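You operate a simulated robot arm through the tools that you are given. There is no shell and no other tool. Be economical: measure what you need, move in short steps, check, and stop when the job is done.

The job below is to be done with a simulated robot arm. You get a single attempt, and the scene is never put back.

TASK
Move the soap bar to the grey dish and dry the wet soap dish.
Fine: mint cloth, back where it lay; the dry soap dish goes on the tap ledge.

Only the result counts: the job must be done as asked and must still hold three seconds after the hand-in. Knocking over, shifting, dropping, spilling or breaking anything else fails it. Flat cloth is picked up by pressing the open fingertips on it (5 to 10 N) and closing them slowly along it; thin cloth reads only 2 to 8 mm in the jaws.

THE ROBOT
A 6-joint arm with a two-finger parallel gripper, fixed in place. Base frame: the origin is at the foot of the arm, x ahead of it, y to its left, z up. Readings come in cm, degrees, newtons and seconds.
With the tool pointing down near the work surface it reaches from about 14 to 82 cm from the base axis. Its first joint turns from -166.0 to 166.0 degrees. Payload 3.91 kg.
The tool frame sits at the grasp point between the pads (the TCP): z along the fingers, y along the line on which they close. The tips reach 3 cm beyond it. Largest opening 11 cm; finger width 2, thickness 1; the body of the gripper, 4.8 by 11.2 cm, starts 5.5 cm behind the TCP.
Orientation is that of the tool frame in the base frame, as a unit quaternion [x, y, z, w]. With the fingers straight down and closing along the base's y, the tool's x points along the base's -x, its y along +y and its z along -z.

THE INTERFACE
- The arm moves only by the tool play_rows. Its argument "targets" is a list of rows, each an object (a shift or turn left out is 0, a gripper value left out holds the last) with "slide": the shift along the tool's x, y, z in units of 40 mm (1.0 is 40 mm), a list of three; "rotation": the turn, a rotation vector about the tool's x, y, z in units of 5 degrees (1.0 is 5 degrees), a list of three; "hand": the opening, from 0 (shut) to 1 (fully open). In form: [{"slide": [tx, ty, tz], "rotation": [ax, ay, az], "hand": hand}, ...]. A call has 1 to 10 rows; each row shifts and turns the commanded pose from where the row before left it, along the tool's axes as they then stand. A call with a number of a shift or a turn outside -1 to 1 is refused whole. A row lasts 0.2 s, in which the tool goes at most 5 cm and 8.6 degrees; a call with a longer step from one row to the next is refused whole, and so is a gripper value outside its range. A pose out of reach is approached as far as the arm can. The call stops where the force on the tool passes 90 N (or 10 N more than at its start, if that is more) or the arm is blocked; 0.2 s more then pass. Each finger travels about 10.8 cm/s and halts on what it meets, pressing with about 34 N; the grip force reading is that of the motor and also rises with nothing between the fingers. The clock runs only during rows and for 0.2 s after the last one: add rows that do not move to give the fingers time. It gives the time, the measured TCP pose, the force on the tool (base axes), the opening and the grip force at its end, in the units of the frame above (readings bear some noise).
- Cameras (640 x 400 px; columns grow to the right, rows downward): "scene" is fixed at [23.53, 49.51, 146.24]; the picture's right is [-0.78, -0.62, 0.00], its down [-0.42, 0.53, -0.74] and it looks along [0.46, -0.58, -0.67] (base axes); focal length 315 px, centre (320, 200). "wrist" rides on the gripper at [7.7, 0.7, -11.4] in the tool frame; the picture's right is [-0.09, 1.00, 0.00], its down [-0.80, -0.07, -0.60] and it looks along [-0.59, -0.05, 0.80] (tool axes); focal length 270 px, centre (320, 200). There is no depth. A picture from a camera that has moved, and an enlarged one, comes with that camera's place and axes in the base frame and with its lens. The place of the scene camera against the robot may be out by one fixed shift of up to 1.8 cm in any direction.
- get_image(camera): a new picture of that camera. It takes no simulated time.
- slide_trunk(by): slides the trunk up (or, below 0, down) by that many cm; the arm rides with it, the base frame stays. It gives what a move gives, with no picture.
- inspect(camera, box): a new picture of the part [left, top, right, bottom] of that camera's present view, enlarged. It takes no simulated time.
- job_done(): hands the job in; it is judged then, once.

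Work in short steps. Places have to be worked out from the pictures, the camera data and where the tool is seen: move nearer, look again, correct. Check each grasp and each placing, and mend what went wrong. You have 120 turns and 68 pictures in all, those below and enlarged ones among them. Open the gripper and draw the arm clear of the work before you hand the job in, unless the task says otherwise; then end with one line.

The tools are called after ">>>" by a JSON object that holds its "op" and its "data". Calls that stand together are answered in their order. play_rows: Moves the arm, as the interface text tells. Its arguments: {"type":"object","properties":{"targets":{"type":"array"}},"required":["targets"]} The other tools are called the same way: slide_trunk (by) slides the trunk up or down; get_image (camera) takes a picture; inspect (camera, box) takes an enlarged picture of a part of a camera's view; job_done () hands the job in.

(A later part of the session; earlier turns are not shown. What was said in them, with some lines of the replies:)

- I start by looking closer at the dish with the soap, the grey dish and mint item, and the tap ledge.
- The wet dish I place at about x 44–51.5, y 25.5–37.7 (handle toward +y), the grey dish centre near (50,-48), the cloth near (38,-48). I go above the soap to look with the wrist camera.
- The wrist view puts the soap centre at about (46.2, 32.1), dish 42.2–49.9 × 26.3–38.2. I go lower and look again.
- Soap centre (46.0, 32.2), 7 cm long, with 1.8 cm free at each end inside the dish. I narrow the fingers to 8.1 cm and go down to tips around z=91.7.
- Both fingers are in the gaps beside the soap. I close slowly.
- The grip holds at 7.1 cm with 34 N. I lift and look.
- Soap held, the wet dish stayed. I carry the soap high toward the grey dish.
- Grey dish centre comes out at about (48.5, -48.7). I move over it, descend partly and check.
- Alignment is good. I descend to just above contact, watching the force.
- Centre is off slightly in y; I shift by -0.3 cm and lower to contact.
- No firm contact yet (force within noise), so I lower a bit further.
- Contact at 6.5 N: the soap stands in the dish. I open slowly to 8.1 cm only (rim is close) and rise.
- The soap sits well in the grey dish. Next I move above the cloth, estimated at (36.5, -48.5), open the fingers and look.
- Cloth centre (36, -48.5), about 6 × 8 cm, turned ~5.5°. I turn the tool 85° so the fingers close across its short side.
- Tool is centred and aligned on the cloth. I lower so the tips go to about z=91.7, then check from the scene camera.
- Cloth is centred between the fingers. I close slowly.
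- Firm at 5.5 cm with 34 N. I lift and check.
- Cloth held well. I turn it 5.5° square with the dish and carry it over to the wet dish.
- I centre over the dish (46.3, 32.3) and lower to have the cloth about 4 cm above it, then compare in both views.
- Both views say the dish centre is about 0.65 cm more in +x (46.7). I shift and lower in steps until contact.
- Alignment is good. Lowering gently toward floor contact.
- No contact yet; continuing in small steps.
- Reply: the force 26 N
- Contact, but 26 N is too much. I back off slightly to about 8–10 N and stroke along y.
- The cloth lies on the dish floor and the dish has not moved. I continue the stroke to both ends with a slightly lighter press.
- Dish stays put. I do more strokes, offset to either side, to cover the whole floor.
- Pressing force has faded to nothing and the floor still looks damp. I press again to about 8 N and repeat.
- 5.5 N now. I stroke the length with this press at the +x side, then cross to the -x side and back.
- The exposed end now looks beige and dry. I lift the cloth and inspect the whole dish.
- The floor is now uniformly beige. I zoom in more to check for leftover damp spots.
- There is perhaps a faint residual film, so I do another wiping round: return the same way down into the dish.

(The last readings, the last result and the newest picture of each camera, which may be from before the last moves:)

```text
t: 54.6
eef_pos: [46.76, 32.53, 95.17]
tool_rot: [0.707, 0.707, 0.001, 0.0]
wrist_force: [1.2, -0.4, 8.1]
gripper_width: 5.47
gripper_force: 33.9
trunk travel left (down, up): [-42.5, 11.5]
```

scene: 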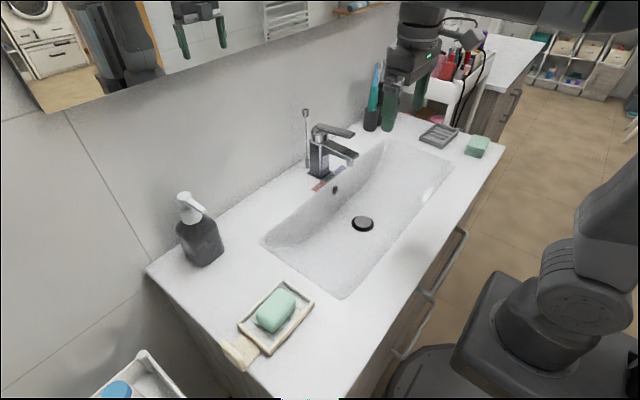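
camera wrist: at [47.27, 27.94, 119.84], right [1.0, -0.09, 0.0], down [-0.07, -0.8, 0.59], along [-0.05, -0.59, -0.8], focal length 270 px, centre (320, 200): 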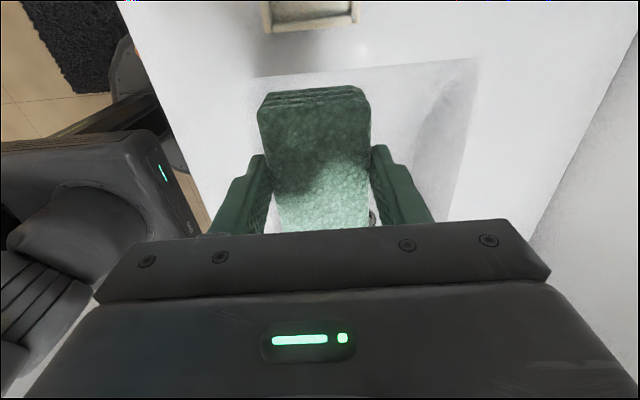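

8 N press. I wipe full rounds: ends, both sides.

>>> {"op": "play_rows", "data": {"targets": [{"slide": [0.12, 0.07, 0]}, {"slide": [0.12, 0, 0]}, {"slide": [0.11, 0, 0]}, {"slide": [-0.15, 0, 0]}, {"slide": [-0.15, 0, 0]}, {"slide": [-0.15, 0, 0]}, {"slide": [-0.15, 0, 0]}, {"slide": [-0.14, 0, 0]}]}}

>>> {"op": "play_rows", "data": {"targets": [{"slide": [0, -0.1, 0]}, {"slide": [0, -0.08, 0]}, {"slide": [0.15, 0, 0]}, {"slide": [0.15, 0, 0]}, {"slide": [0.15, 0, 0]}, {"slide": [0.15, 0, 0]}, {"slide": [0.14, 0, 0]}]}}

>>> {"op": "play_rows", "data": {"targets": [{"slide": [0, 0.09, 0]}, {"slide": [-0.15, 0, 0]}, {"slide": [-0.15, 0, 0]}, {"slide": [-0.15, 0, 0]}, {"slide": [-0.15, 0, 0]}, {"slide": [-0.14, 0, 0]}, {"slide": [0.15, 0, 0]}, {"slide": [0.15, 0, 0]}, {"slide": [0.15, 0, 0]}]}}

>>> {"op": "play_rows", "data": {"targets": [{"slide": [-0.1, 0, -0.2]}, {"slide": [0, 0, -0.8]}, {"slide": [0, 0, -1]}, {"slide": [-0.5, 0, -1]}, {"slide": [-1, 0, -0.6]}, {"slide": [-1, 0, 0]}, {"slide": [-1, 0, 0]}, {}]}}

>>> {"op": "inspect", "data": {"camera": "scene", "box": [220, 265, 332, 345]}}

```text
t: 56.4
eef_pos: [46.8, 31.16, 95.25]
tool_rot: [0.708, 0.706, 0.001, 0.0]
wrist_force: [-0.7, 8.8, 20.9]
gripper_width: 5.45
gripper_force: 34.0
trunk travel left (down, up): [-42.5, 11.5]
```

```text
t: 58.0
eef_pos: [46.0, 34.1, 95.28]
tool_rot: [0.708, 0.707, 0.001, 0.0]
wrist_force: [2.0, -2.6, 13.7]
gripper_width: 5.48
gripper_force: 34.0
trunk travel left (down, up): [-42.5, 11.5]
```

```text
t: 60.0
eef_pos: [46.48, 32.72, 95.15]
tool_rot: [0.707, 0.707, 0.0, -0.001]
wrist_force: [0.7, -4.7, 7.8]
gripper_width: 5.49
gripper_force: 33.9
trunk travel left (down, up): [-42.5, 11.5]
```

```text
t: 61.8
eef_pos: [46.32, 18.62, 109.74]
tool_rot: [0.708, 0.706, 0.001, 0.0]
wrist_force: [-0.5, 0.3, 0.0]
gripper_width: 5.48
gripper_force: 33.5
trunk travel left (down, up): [-42.5, 11.5]
```

```text
5.00 times, centred on (276, 305) of scene
camera zoom: at [23.53, 49.51, 146.24], right [-0.78, -0.62, 0.0], down [-0.42, 0.53, -0.74], along [0.46, -0.58, -0.67], focal length 1576 px, centre (540, -325)
```

zoom: 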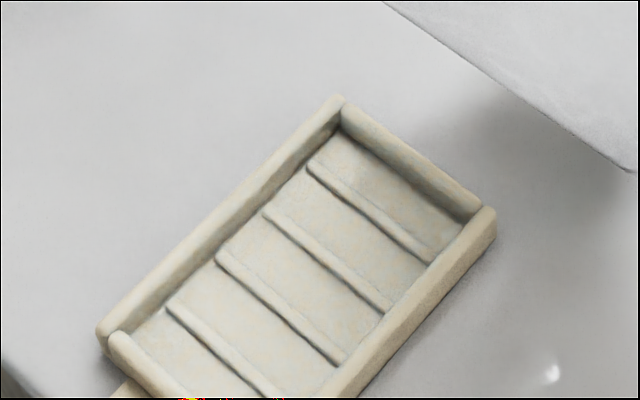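

Dish looks dry and unchanged from before, so drying is done. I carry the cloth back to where it lay (TCP 36.0, -48.2), turning it back 5.6°.

>>> {"op": "play_rows", "data": {"targets": [{"slide": [-1, -0.16, 0]}, {"slide": [-1, -0.16, 0]}, {"slide": [-1, -0.16, 0]}, {"slide": [-1, -0.16, 0]}, {"slide": [-1, -0.16, 0]}, {"slide": [-1, -0.16, 0]}, {"slide": [-1, -0.16, 0]}, {"slide": [-1, -0.16, 0]}, {"slide": [-1, -0.16, 0]}, {"slide": [-1, -0.16, 0]}]}}

>>> {"op": "play_rows", "data": {"targets": [{"slide": [-1, -0.16, 0]}, {"slide": [-1, -0.16, 0]}, {"slide": [-1, -0.16, 0]}, {"slide": [-1, -0.16, 0]}, {"slide": [-1, -0.16, 0]}, {"slide": [-1, -0.1, 0]}, {"slide": [-0.6, 0, 0]}, {"rotation": [0, 0, -1]}, {"rotation": [0, 0, -0.12]}, {}]}}

>>> {"op": "get_image", "data": {"camera": "wrist"}}

```text
t: 64.0
eef_pos: [39.76, -21.83, 109.72]
tool_rot: [0.708, 0.706, 0.001, 0.0]
wrist_force: [-0.6, 0.6, 0.1]
gripper_width: 5.5
gripper_force: 34.1
trunk travel left (down, up): [-42.5, 11.5]
```

```text
t: 66.2
eef_pos: [36.42, -48.03, 109.5]
tool_rot: [0.673, 0.74, 0.001, -0.001]
wrist_force: [-0.6, -0.8, -0.9]
gripper_width: 5.49
gripper_force: 34.3
trunk travel left (down, up): [-42.5, 11.5]
```

```text
31 pictures are left
camera wrist: at [36.23, -40.1, 121.02], right [1.0, 0.01, 0.0], down [0.01, -0.8, 0.59], along [0.01, -0.59, -0.8], focal length 270 px, centre (320, 200)
```

wrist: 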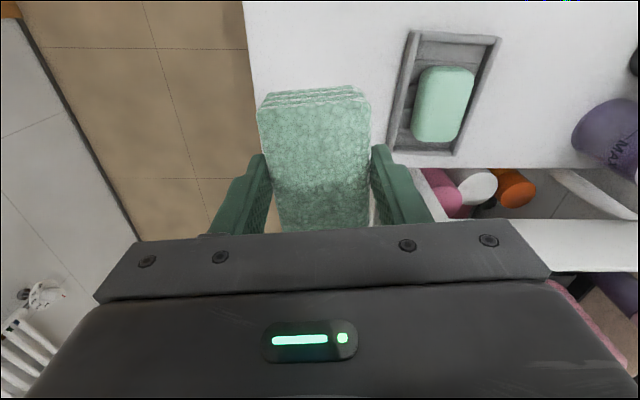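

Position nearly right; I correct -0.35 cm in x and lower toward the counter.

>>> {"op": "play_rows", "data": {"targets": [{"slide": [-0.04, -0.09, 0.8]}, {"slide": [0, 0, 0.9]}, {"slide": [0, 0, 0.9]}, {"slide": [0, 0, 0.7]}, {"slide": [0, 0, 0.3]}, {}]}}

>>> {"op": "play_rows", "data": {"targets": [{"slide": [0, 0, 0.07]}, {}]}}

```text
t: 67.6
eef_pos: [36.19, -47.98, 95.08]
tool_rot: [0.672, 0.74, 0.001, -0.001]
wrist_force: [-0.4, -0.6, -0.1]
gripper_width: 5.5
gripper_force: 34.6
trunk travel left (down, up): [-42.5, 11.5]
```

```text
t: 68.2
eef_pos: [36.08, -48.22, 94.9]
tool_rot: [0.672, 0.74, 0.001, -0.001]
wrist_force: [0.8, 0.1, -0.8]
gripper_width: 5.45
gripper_force: 34.1
trunk travel left (down, up): [-42.5, 11.5]
```

Still free; lowering in small steps to touch the counter.

>>> {"op": "play_rows", "data": {"targets": [{"slide": [0, 0, 0.05]}, {}]}}

>>> {"op": "play_rows", "data": {"targets": [{"slide": [0, 0, 0.04]}, {}]}}

```text
t: 68.8
eef_pos: [35.96, -48.02, 94.67]
tool_rot: [0.673, 0.74, 0.0, -0.001]
wrist_force: [0.0, 0.1, -0.9]
gripper_width: 5.48
gripper_force: 34.1
trunk travel left (down, up): [-42.5, 11.5]
```

```text
t: 69.4
eef_pos: [36.08, -48.01, 94.53]
tool_rot: [0.673, 0.74, 0.0, -0.001]
wrist_force: [0.2, -0.8, 3.9]
gripper_width: 5.49
gripper_force: 34.6
trunk travel left (down, up): [-42.5, 11.5]
```

Contact at 4 N. I release slowly to 8 cm, rise and check.

>>> {"op": "play_rows", "data": {"targets": [{"hand": 0.54}, {"hand": 0.6}, {"hand": 0.67}, {"hand": 0.74}, {}, {"slide": [0, 0, -0.3]}, {"slide": [0, 0, -0.7]}, {"slide": [0, 0, -1]}, {"slide": [0, 0, -1]}, {"slide": [0, 0, -1]}]}}

>>> {"op": "get_image", "data": {"camera": "wrist"}}

>>> {"op": "inspect", "data": {"camera": "scene", "box": [400, 100, 520, 175]}}

```text
t: 71.6
eef_pos: [35.92, -47.76, 110.59]
tool_rot: [0.672, 0.741, 0.001, -0.001]
wrist_force: [-0.4, -0.2, 0.2]
gripper_width: 8.15
gripper_force: 0.1
trunk travel left (down, up): [-42.5, 11.5]
```

```text
30 pictures are left
camera wrist: at [35.76, -40.01, 121.94], right [1.0, 0.01, 0.0], down [0.01, -0.81, 0.59], along [0.0, -0.59, -0.81], focal length 270 px, centre (320, 200)
```

wrist: 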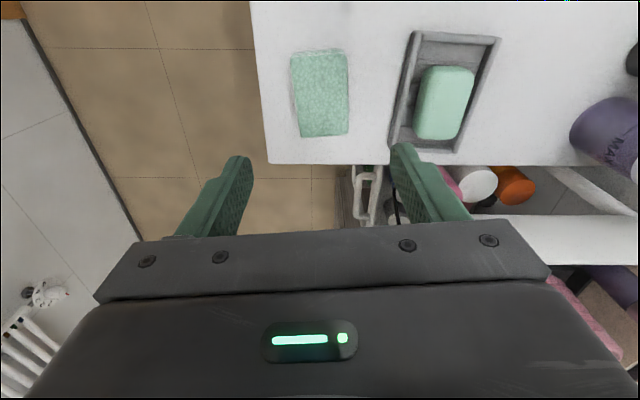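

```text
5.33 times, centred on (460, 138) of scene
camera zoom: at [23.53, 49.51, 146.24], right [-0.78, -0.62, 0.0], down [-0.42, 0.53, -0.74], along [0.46, -0.58, -0.67], focal length 1681 px, centre (-427, 533)
```

zoom: 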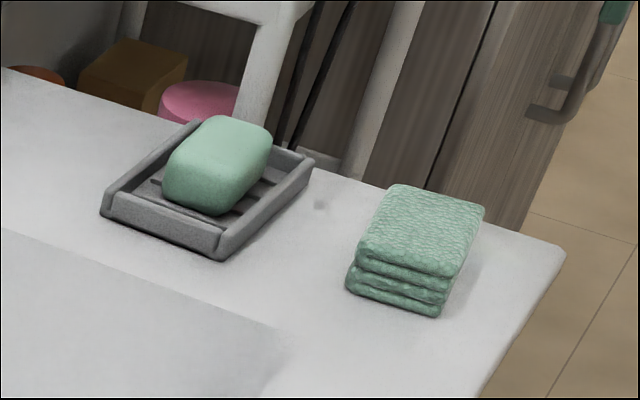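

Cloth is back within a few mm. Now I go back to the dish: square the tool, open to 9.6 cm, and fly over to above it.

>>> {"op": "play_rows", "data": {"targets": [{"rotation": [0, 0, 1], "slide": [0, 0, 0]}, {"rotation": [0, 0, 0.12], "hand": 0.87}, {"slide": [1, 0.15, 0]}, {"slide": [1, 0.15, 0]}, {"slide": [1, 0.15, 0]}, {"slide": [1, 0.15, 0]}, {"slide": [1, 0.15, 0]}, {"slide": [1, 0.15, 0]}, {"slide": [1, 0.15, 0]}, {"slide": [1, 0.15, 0]}]}}

>>> {"op": "play_rows", "data": {"targets": [{"slide": [1, 0.15, 0]}, {"slide": [1, 0.15, 0]}, {"slide": [1, 0.15, 0]}, {"slide": [1, 0.15, 0]}, {"slide": [1, 0.15, 0]}, {"slide": [1, 0.15, 0]}, {"slide": [1, 0.15, 0]}, {"slide": [1, 0.15, 0]}, {"slide": [1, 0.15, 0]}, {"slide": [1, 0.15, 0]}]}}

>>> {"op": "play_rows", "data": {"targets": [{"slide": [1, 0, 0]}, {"slide": [1, 0, 0]}, {}]}}

>>> {"op": "get_image", "data": {"camera": "wrist"}}

```text
t: 73.8
eef_pos: [40.68, -15.99, 110.45]
tool_rot: [0.708, 0.706, -0.001, 0.001]
wrist_force: [-0.2, 1.2, 0.1]
gripper_width: 9.56
gripper_force: 0.0
trunk travel left (down, up): [-42.5, 11.5]
```

```text
t: 76.0
eef_pos: [46.93, 23.97, 110.61]
tool_rot: [0.708, 0.706, 0.0, -0.001]
wrist_force: [-0.9, 0.2, -0.5]
gripper_width: 9.56
gripper_force: 0.1
trunk travel left (down, up): [-42.5, 11.5]
```

```text
t: 76.8
eef_pos: [46.96, 31.93, 110.73]
tool_rot: [0.708, 0.707, 0.0, 0.0]
wrist_force: [-0.3, 0.2, 0.7]
gripper_width: 9.57
gripper_force: 0.1
trunk travel left (down, up): [-42.5, 11.5]
```

```text
28 pictures are left
camera wrist: at [47.65, 39.66, 122.19], right [1.0, -0.09, 0.0], down [-0.07, -0.8, 0.59], along [-0.05, -0.59, -0.8], focal length 270 px, centre (320, 200)
```

wrist: 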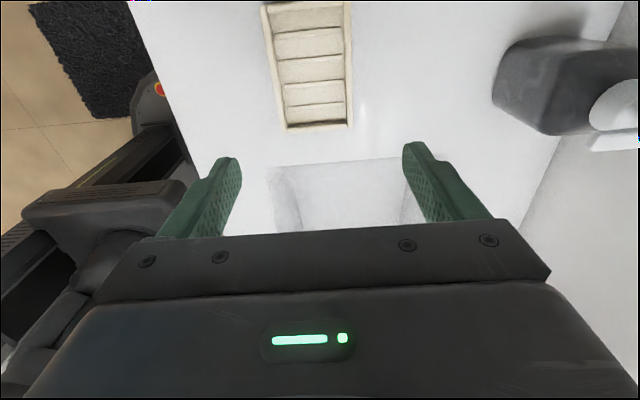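

Dish centre now about (46.4, 32.8). I centre, descend with the fingers outside the long walls, and check before closing.

>>> {"op": "play_rows", "data": {"targets": [{"slide": [0.25, -0.12, 0.8]}, {"slide": [0, 0, 0.9]}, {"slide": [0, 0, 0.9]}, {"slide": [0, 0, 0.9]}, {"slide": [0, 0, 0.4]}, {}]}}

>>> {"op": "get_image", "data": {"camera": "wrist"}}

>>> {"op": "inspect", "data": {"camera": "scene", "box": [210, 260, 350, 370]}}

```text
t: 78.2
eef_pos: [46.5, 32.66, 95.04]
tool_rot: [0.708, 0.706, -0.001, 0.0]
wrist_force: [-0.4, 0.0, -0.3]
gripper_width: 9.57
gripper_force: 0.2
trunk travel left (down, up): [-42.5, 11.5]
```

```text
27 pictures are left
camera wrist: at [47.14, 40.59, 106.42], right [1.0, -0.09, 0.0], down [-0.07, -0.8, 0.59], along [-0.05, -0.59, -0.8], focal length 270 px, centre (320, 200)
```

wrist: 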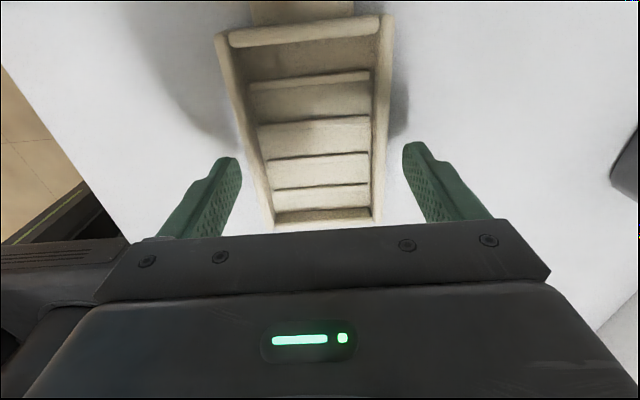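

```text
3.64 times, centred on (280, 315) of scene
camera zoom: at [23.53, 49.51, 146.24], right [-0.78, -0.62, 0.0], down [-0.42, 0.53, -0.74], along [0.46, -0.58, -0.67], focal length 1146 px, centre (466, -218)
```

zoom: 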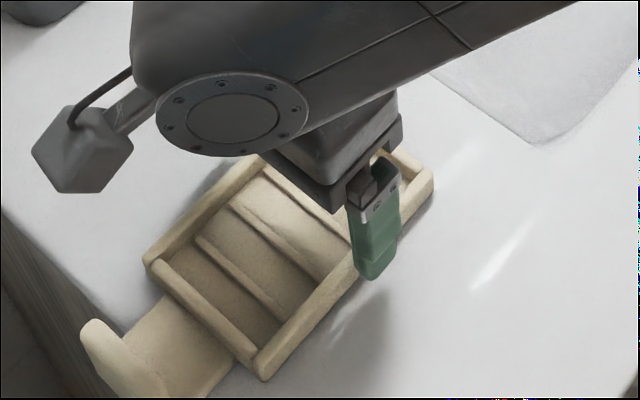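

The wiping moved the dish about 1 cm in +y; it is still safely on the counter. I shift the grip to y≈33.6, lower to tips ~90.6 and close slowly.

>>> {"op": "play_rows", "data": {"targets": [{"slide": [0.23, 0, 0]}, {"slide": [0, 0, 0.2]}, {"slide": [0, 0, 0.13]}, {}]}}

>>> {"op": "play_rows", "data": {"targets": [{"hand": 0.82}, {"hand": 0.78}, {"hand": 0.74}, {"hand": 0.7}, {"hand": 0.66}, {"hand": 0.62}, {}, {}]}}

>>> {"op": "get_image", "data": {"camera": "wrist"}}

```text
t: 79.2
eef_pos: [46.42, 33.9, 93.72]
tool_rot: [0.707, 0.707, 0.0, -0.001]
wrist_force: [-0.4, 0.3, 0.7]
gripper_width: 9.54
gripper_force: 0.0
trunk travel left (down, up): [-42.5, 11.5]
```

```text
t: 81.0
eef_pos: [46.49, 33.95, 93.8]
tool_rot: [0.707, 0.707, 0.0, 0.0]
wrist_force: [-0.4, 0.6, 0.2]
gripper_width: 8.42
gripper_force: 34.1
trunk travel left (down, up): [-42.5, 11.5]
```

```text
25 pictures are left
camera wrist: at [47.09, 41.65, 105.17], right [1.0, -0.09, 0.0], down [-0.07, -0.8, 0.59], along [-0.05, -0.59, -0.8], focal length 270 px, centre (320, 200)
```

wrist: 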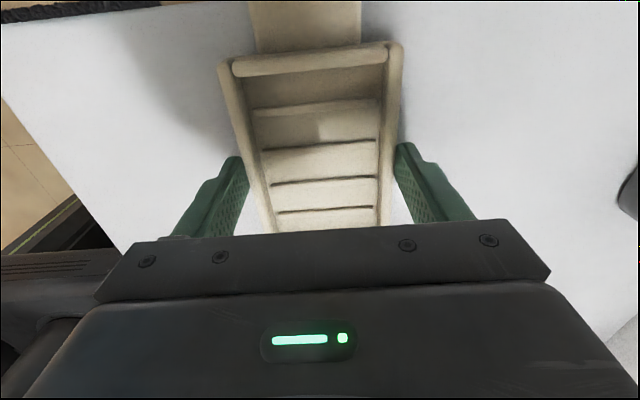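

Gripped at 8.4 cm with 34 N. I lift a little and check.

>>> {"op": "play_rows", "data": {"targets": [{"slide": [0, 0, -0.1]}, {"slide": [0, 0, -0.2]}, {"slide": [0, 0, -0.4]}, {"slide": [0, 0, -0.6]}, {}]}}

>>> {"op": "inspect", "data": {"camera": "scene", "box": [180, 230, 360, 370]}}

```text
t: 82.2
eef_pos: [46.53, 33.77, 99.01]
tool_rot: [0.707, 0.707, 0.0, 0.0]
wrist_force: [0.1, 0.4, -0.8]
gripper_width: 8.43
gripper_force: 34.2
trunk travel left (down, up): [-42.5, 11.5]
```

```text
2.86 times, centred on (270, 300) of scene
camera zoom: at [23.53, 49.51, 146.24], right [-0.78, -0.62, 0.0], down [-0.42, 0.53, -0.74], along [0.46, -0.58, -0.67], focal length 901 px, centre (463, -86)
```

zoom: 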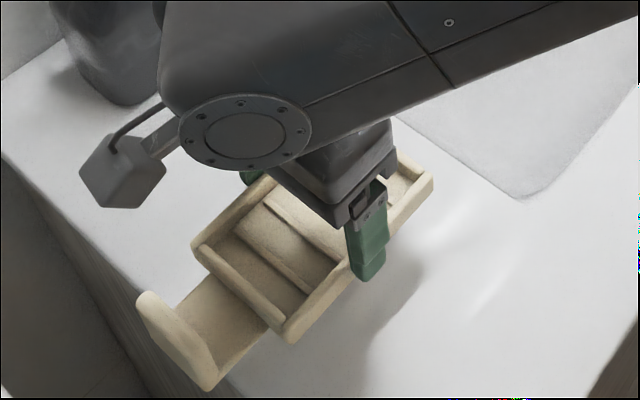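

Lifted level. I raise it, move to y≈11 and partly forward, then look at the ledge.

>>> {"op": "play_rows", "data": {"targets": [{"slide": [-0.3, 0, -0.9]}, {"slide": [-0.5, 0, -0.9]}, {"slide": [-0.8, 0, -0.5]}, {"slide": [-0.9, 0.1, -0.2]}, {"slide": [-0.9, 0.4, 0]}, {"slide": [-0.9, 0.4, 0]}, {"slide": [-0.9, 0.4, 0]}, {"slide": [-0.5, 0.6, 0]}, {"slide": [0, 0.8, 0]}, {}]}}

>>> {"op": "get_image", "data": {"camera": "wrist"}}

>>> {"op": "get_image", "data": {"camera": "scene"}}

```text
t: 84.4
eef_pos: [57.38, 10.88, 108.82]
tool_rot: [0.708, 0.706, 0.0, 0.0]
wrist_force: [-0.8, -0.6, -1.0]
gripper_width: 8.42
gripper_force: 33.6
trunk travel left (down, up): [-42.5, 11.5]
```

```text
23 pictures are left
camera wrist: at [57.96, 18.69, 120.25], right [1.0, -0.09, 0.0], down [-0.07, -0.8, 0.59], along [-0.05, -0.59, -0.8], focal length 270 px, centre (320, 200)
```

wrist: 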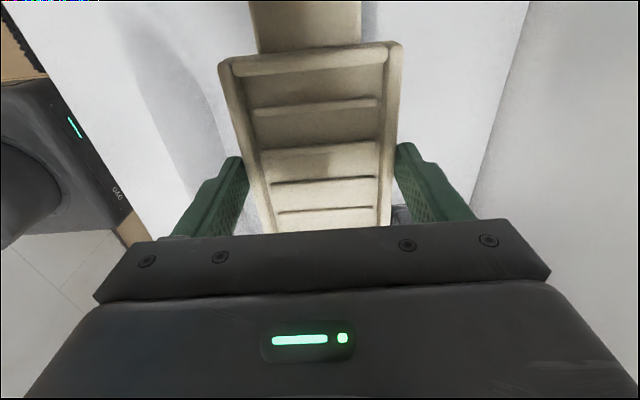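

```text
22 pictures are left
```

scene: 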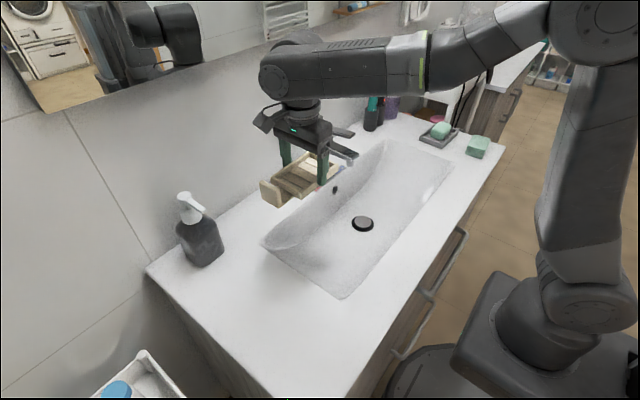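

Wall is at x≈76.9 and the basin's back edge ≈63.5, so I aim the dish centre at x≈69.3. I move forward gently at this height and look.

>>> {"op": "play_rows", "data": {"targets": [{"slide": [0, 0.6, 0]}, {"slide": [0, 0.7, 0]}, {"slide": [0, 0.7, 0]}, {"slide": [0, 0.6, 0]}, {"slide": [0, 0.38, 0]}, {}]}}

>>> {"op": "get_image", "data": {"camera": "wrist"}}

>>> {"op": "inspect", "data": {"camera": "scene", "box": [170, 60, 400, 280]}}

```text
t: 85.8
eef_pos: [69.12, 10.98, 108.78]
tool_rot: [0.708, 0.707, 0.0, 0.001]
wrist_force: [-0.1, -0.4, -0.3]
gripper_width: 8.42
gripper_force: 34.2
trunk travel left (down, up): [-42.5, 11.5]
```

```text
21 pictures are left
camera wrist: at [69.78, 18.69, 120.21], right [1.0, -0.09, 0.0], down [-0.07, -0.8, 0.59], along [-0.05, -0.59, -0.8], focal length 270 px, centre (320, 200)
```

wrist: 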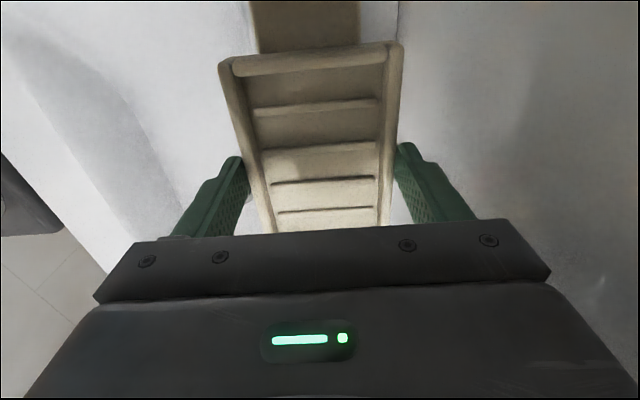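

```text
1.82 times, centred on (285, 170) of scene
camera zoom: at [23.53, 49.51, 146.24], right [-0.78, -0.62, 0.0], down [-0.42, 0.53, -0.74], along [0.46, -0.58, -0.67], focal length 573 px, centre (384, 254)
```

zoom: 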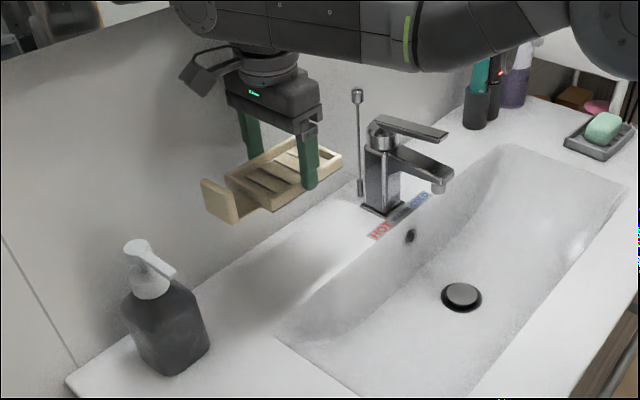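

The spot is clear of tap, basin and dispenser. I lower to just above the ledge.

>>> {"op": "play_rows", "data": {"targets": [{"slide": [0, 0.03, 0.6]}, {"slide": [0, 0, 0.8]}, {"slide": [0, 0, 0.8]}, {"slide": [0, 0, 0.7]}, {"slide": [0, 0, 0.4]}, {"slide": [0, 0, 0.2]}, {}]}}

>>> {"op": "inspect", "data": {"camera": "scene", "box": [170, 120, 370, 280]}}

```text
t: 87.4
eef_pos: [69.12, 10.93, 94.74]
tool_rot: [0.708, 0.707, -0.001, 0.0]
wrist_force: [-0.1, -0.5, -1.4]
gripper_width: 8.45
gripper_force: 34.3
trunk travel left (down, up): [-42.5, 11.5]
```

```text
2.50 times, centred on (270, 200) of scene
camera zoom: at [23.53, 49.51, 146.24], right [-0.78, -0.62, 0.0], down [-0.42, 0.53, -0.74], along [0.46, -0.58, -0.67], focal length 788 px, centre (445, 200)
```

zoom: 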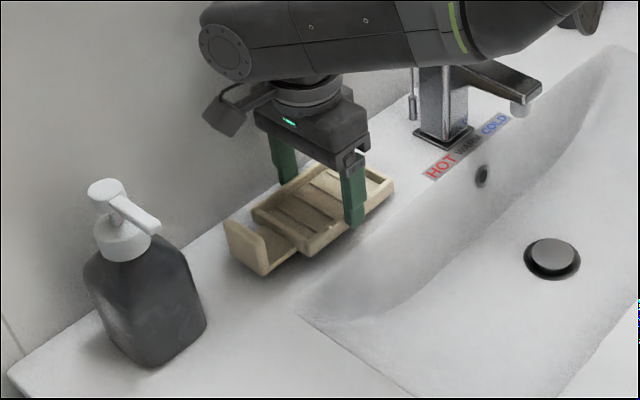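

Position looks right; I nudge 0.5 cm toward the wall for margin and lower to contact.

>>> {"op": "play_rows", "data": {"targets": [{"slide": [0, 0.12, 0]}, {"slide": [0, 0, 0.12]}, {}]}}

>>> {"op": "play_rows", "data": {"targets": [{"slide": [0, 0, 0.07]}, {}]}}

```text
t: 88.2
eef_pos: [69.73, 10.87, 94.31]
tool_rot: [0.707, 0.707, 0.0, 0.0]
wrist_force: [-0.7, -0.1, -0.6]
gripper_width: 8.43
gripper_force: 34.1
trunk travel left (down, up): [-42.5, 11.5]
```

```text
t: 88.8
eef_pos: [69.84, 10.85, 94.09]
tool_rot: [0.708, 0.706, 0.001, 0.0]
wrist_force: [0.7, 0.7, -2.0]
gripper_width: 8.45
gripper_force: 34.3
trunk travel left (down, up): [-42.5, 11.5]
```

Not touching yet; small further steps.

>>> {"op": "play_rows", "data": {"targets": [{"slide": [0, 0, 0.05]}, {}]}}

>>> {"op": "play_rows", "data": {"targets": [{"slide": [0, 0, 0.03]}, {}]}}

```text
t: 89.4
eef_pos: [69.67, 10.88, 93.87]
tool_rot: [0.707, 0.707, 0.0, 0.0]
wrist_force: [0.6, 0.6, -1.9]
gripper_width: 8.42
gripper_force: 34.2
trunk travel left (down, up): [-42.5, 11.5]
```

```text
t: 90.0
eef_pos: [69.86, 10.9, 93.87]
tool_rot: [0.708, 0.706, 0.0, 0.0]
wrist_force: [0.6, -0.3, -1.4]
gripper_width: 8.45
gripper_force: 33.9
trunk travel left (down, up): [-42.5, 11.5]
```

Still free by force; two more small steps.

>>> {"op": "play_rows", "data": {"targets": [{"slide": [0, 0, 0.03]}, {}]}}

>>> {"op": "play_rows", "data": {"targets": [{"slide": [0, 0, 0.02]}, {}]}}

```text
t: 90.6
eef_pos: [69.78, 10.85, 93.76]
tool_rot: [0.708, 0.707, 0.002, 0.001]
wrist_force: [1.4, 0.2, 6.8]
gripper_width: 8.44
gripper_force: 34.3
trunk travel left (down, up): [-42.5, 11.5]
```

```text
t: 91.2
eef_pos: [69.83, 11.04, 93.76]
tool_rot: [0.708, 0.706, 0.001, 0.0]
wrist_force: [0.8, 1.2, 17.8]
gripper_width: 8.44
gripper_force: 34.1
trunk travel left (down, up): [-42.5, 11.5]
```

Resting on the ledge. I ease off, open slightly to 9.4 cm and rise straight up.

>>> {"op": "play_rows", "data": {"targets": [{"slide": [0, 0, -0.03], "hand": 0.78}, {"hand": 0.8}, {"hand": 0.83}, {"hand": 0.86}, {}, {"slide": [0, 0, -0.2]}, {"slide": [0, 0, -0.4]}, {"slide": [0, 0, -0.8]}, {"slide": [0, 0, -1]}, {"slide": [0, 0, -1]}]}}

>>> {"op": "inspect", "data": {"camera": "scene", "box": [170, 120, 370, 280]}}

```text
t: 93.4
eef_pos: [69.71, 10.81, 107.53]
tool_rot: [0.708, 0.706, -0.001, 0.001]
wrist_force: [0.3, -0.1, 0.2]
gripper_width: 9.46
gripper_force: 0.1
trunk travel left (down, up): [-42.5, 11.5]
```

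```text
2.50 times, centred on (270, 200) of scene
camera zoom: at [23.53, 49.51, 146.24], right [-0.78, -0.62, 0.0], down [-0.42, 0.53, -0.74], along [0.46, -0.58, -0.67], focal length 788 px, centre (445, 200)
```

zoom: 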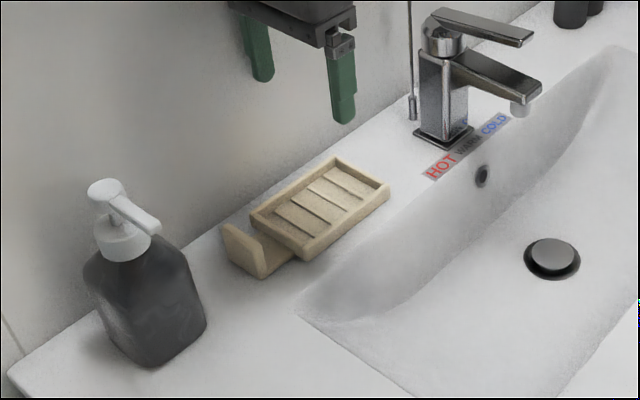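

The dish rests flat on the tap ledge. I draw the arm up and back, then take a last overview.

>>> {"op": "play_rows", "data": {"targets": [{"slide": [0, -0.2, -0.9]}, {"slide": [0, -0.6, -0.7]}, {"slide": [0, -1, -0.3]}, {"slide": [0, -1, 0]}, {"slide": [0, -1, 0]}, {"slide": [0, -1, 0]}, {"slide": [0, -1, 0], "hand": 1}, {}, {}]}}

>>> {"op": "get_image", "data": {"camera": "scene"}}

```text
t: 95.4
eef_pos: [46.84, 10.91, 114.83]
tool_rot: [0.708, 0.707, 0.001, -0.001]
wrist_force: [-0.4, -0.7, 0.3]
gripper_width: 11.02
gripper_force: 0.0
trunk travel left (down, up): [-42.5, 11.5]
```

```text
17 pictures are left
```

scene: 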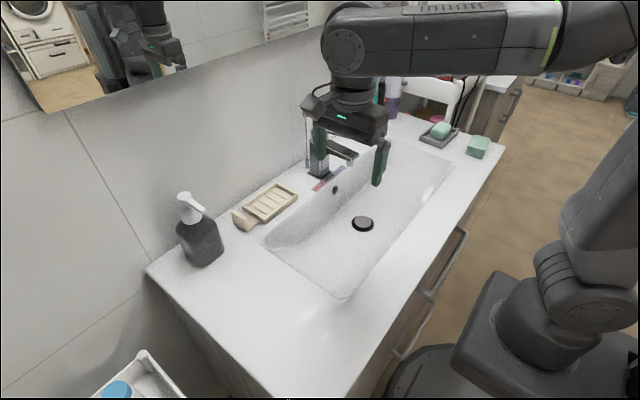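

Everything is in place: soap in the grey dish, cloth back, dry dish on the ledge, arm clear. Handing in.

>>> {"op": "job_done", "data": {}}

```text
The job is handed in.
```

The soap bar is in the grey dish, the soap dish is wiped (it looks dry in the last close-up) and sits on the tap ledge, and the mint cloth is back within a few millimetres of where it lay.
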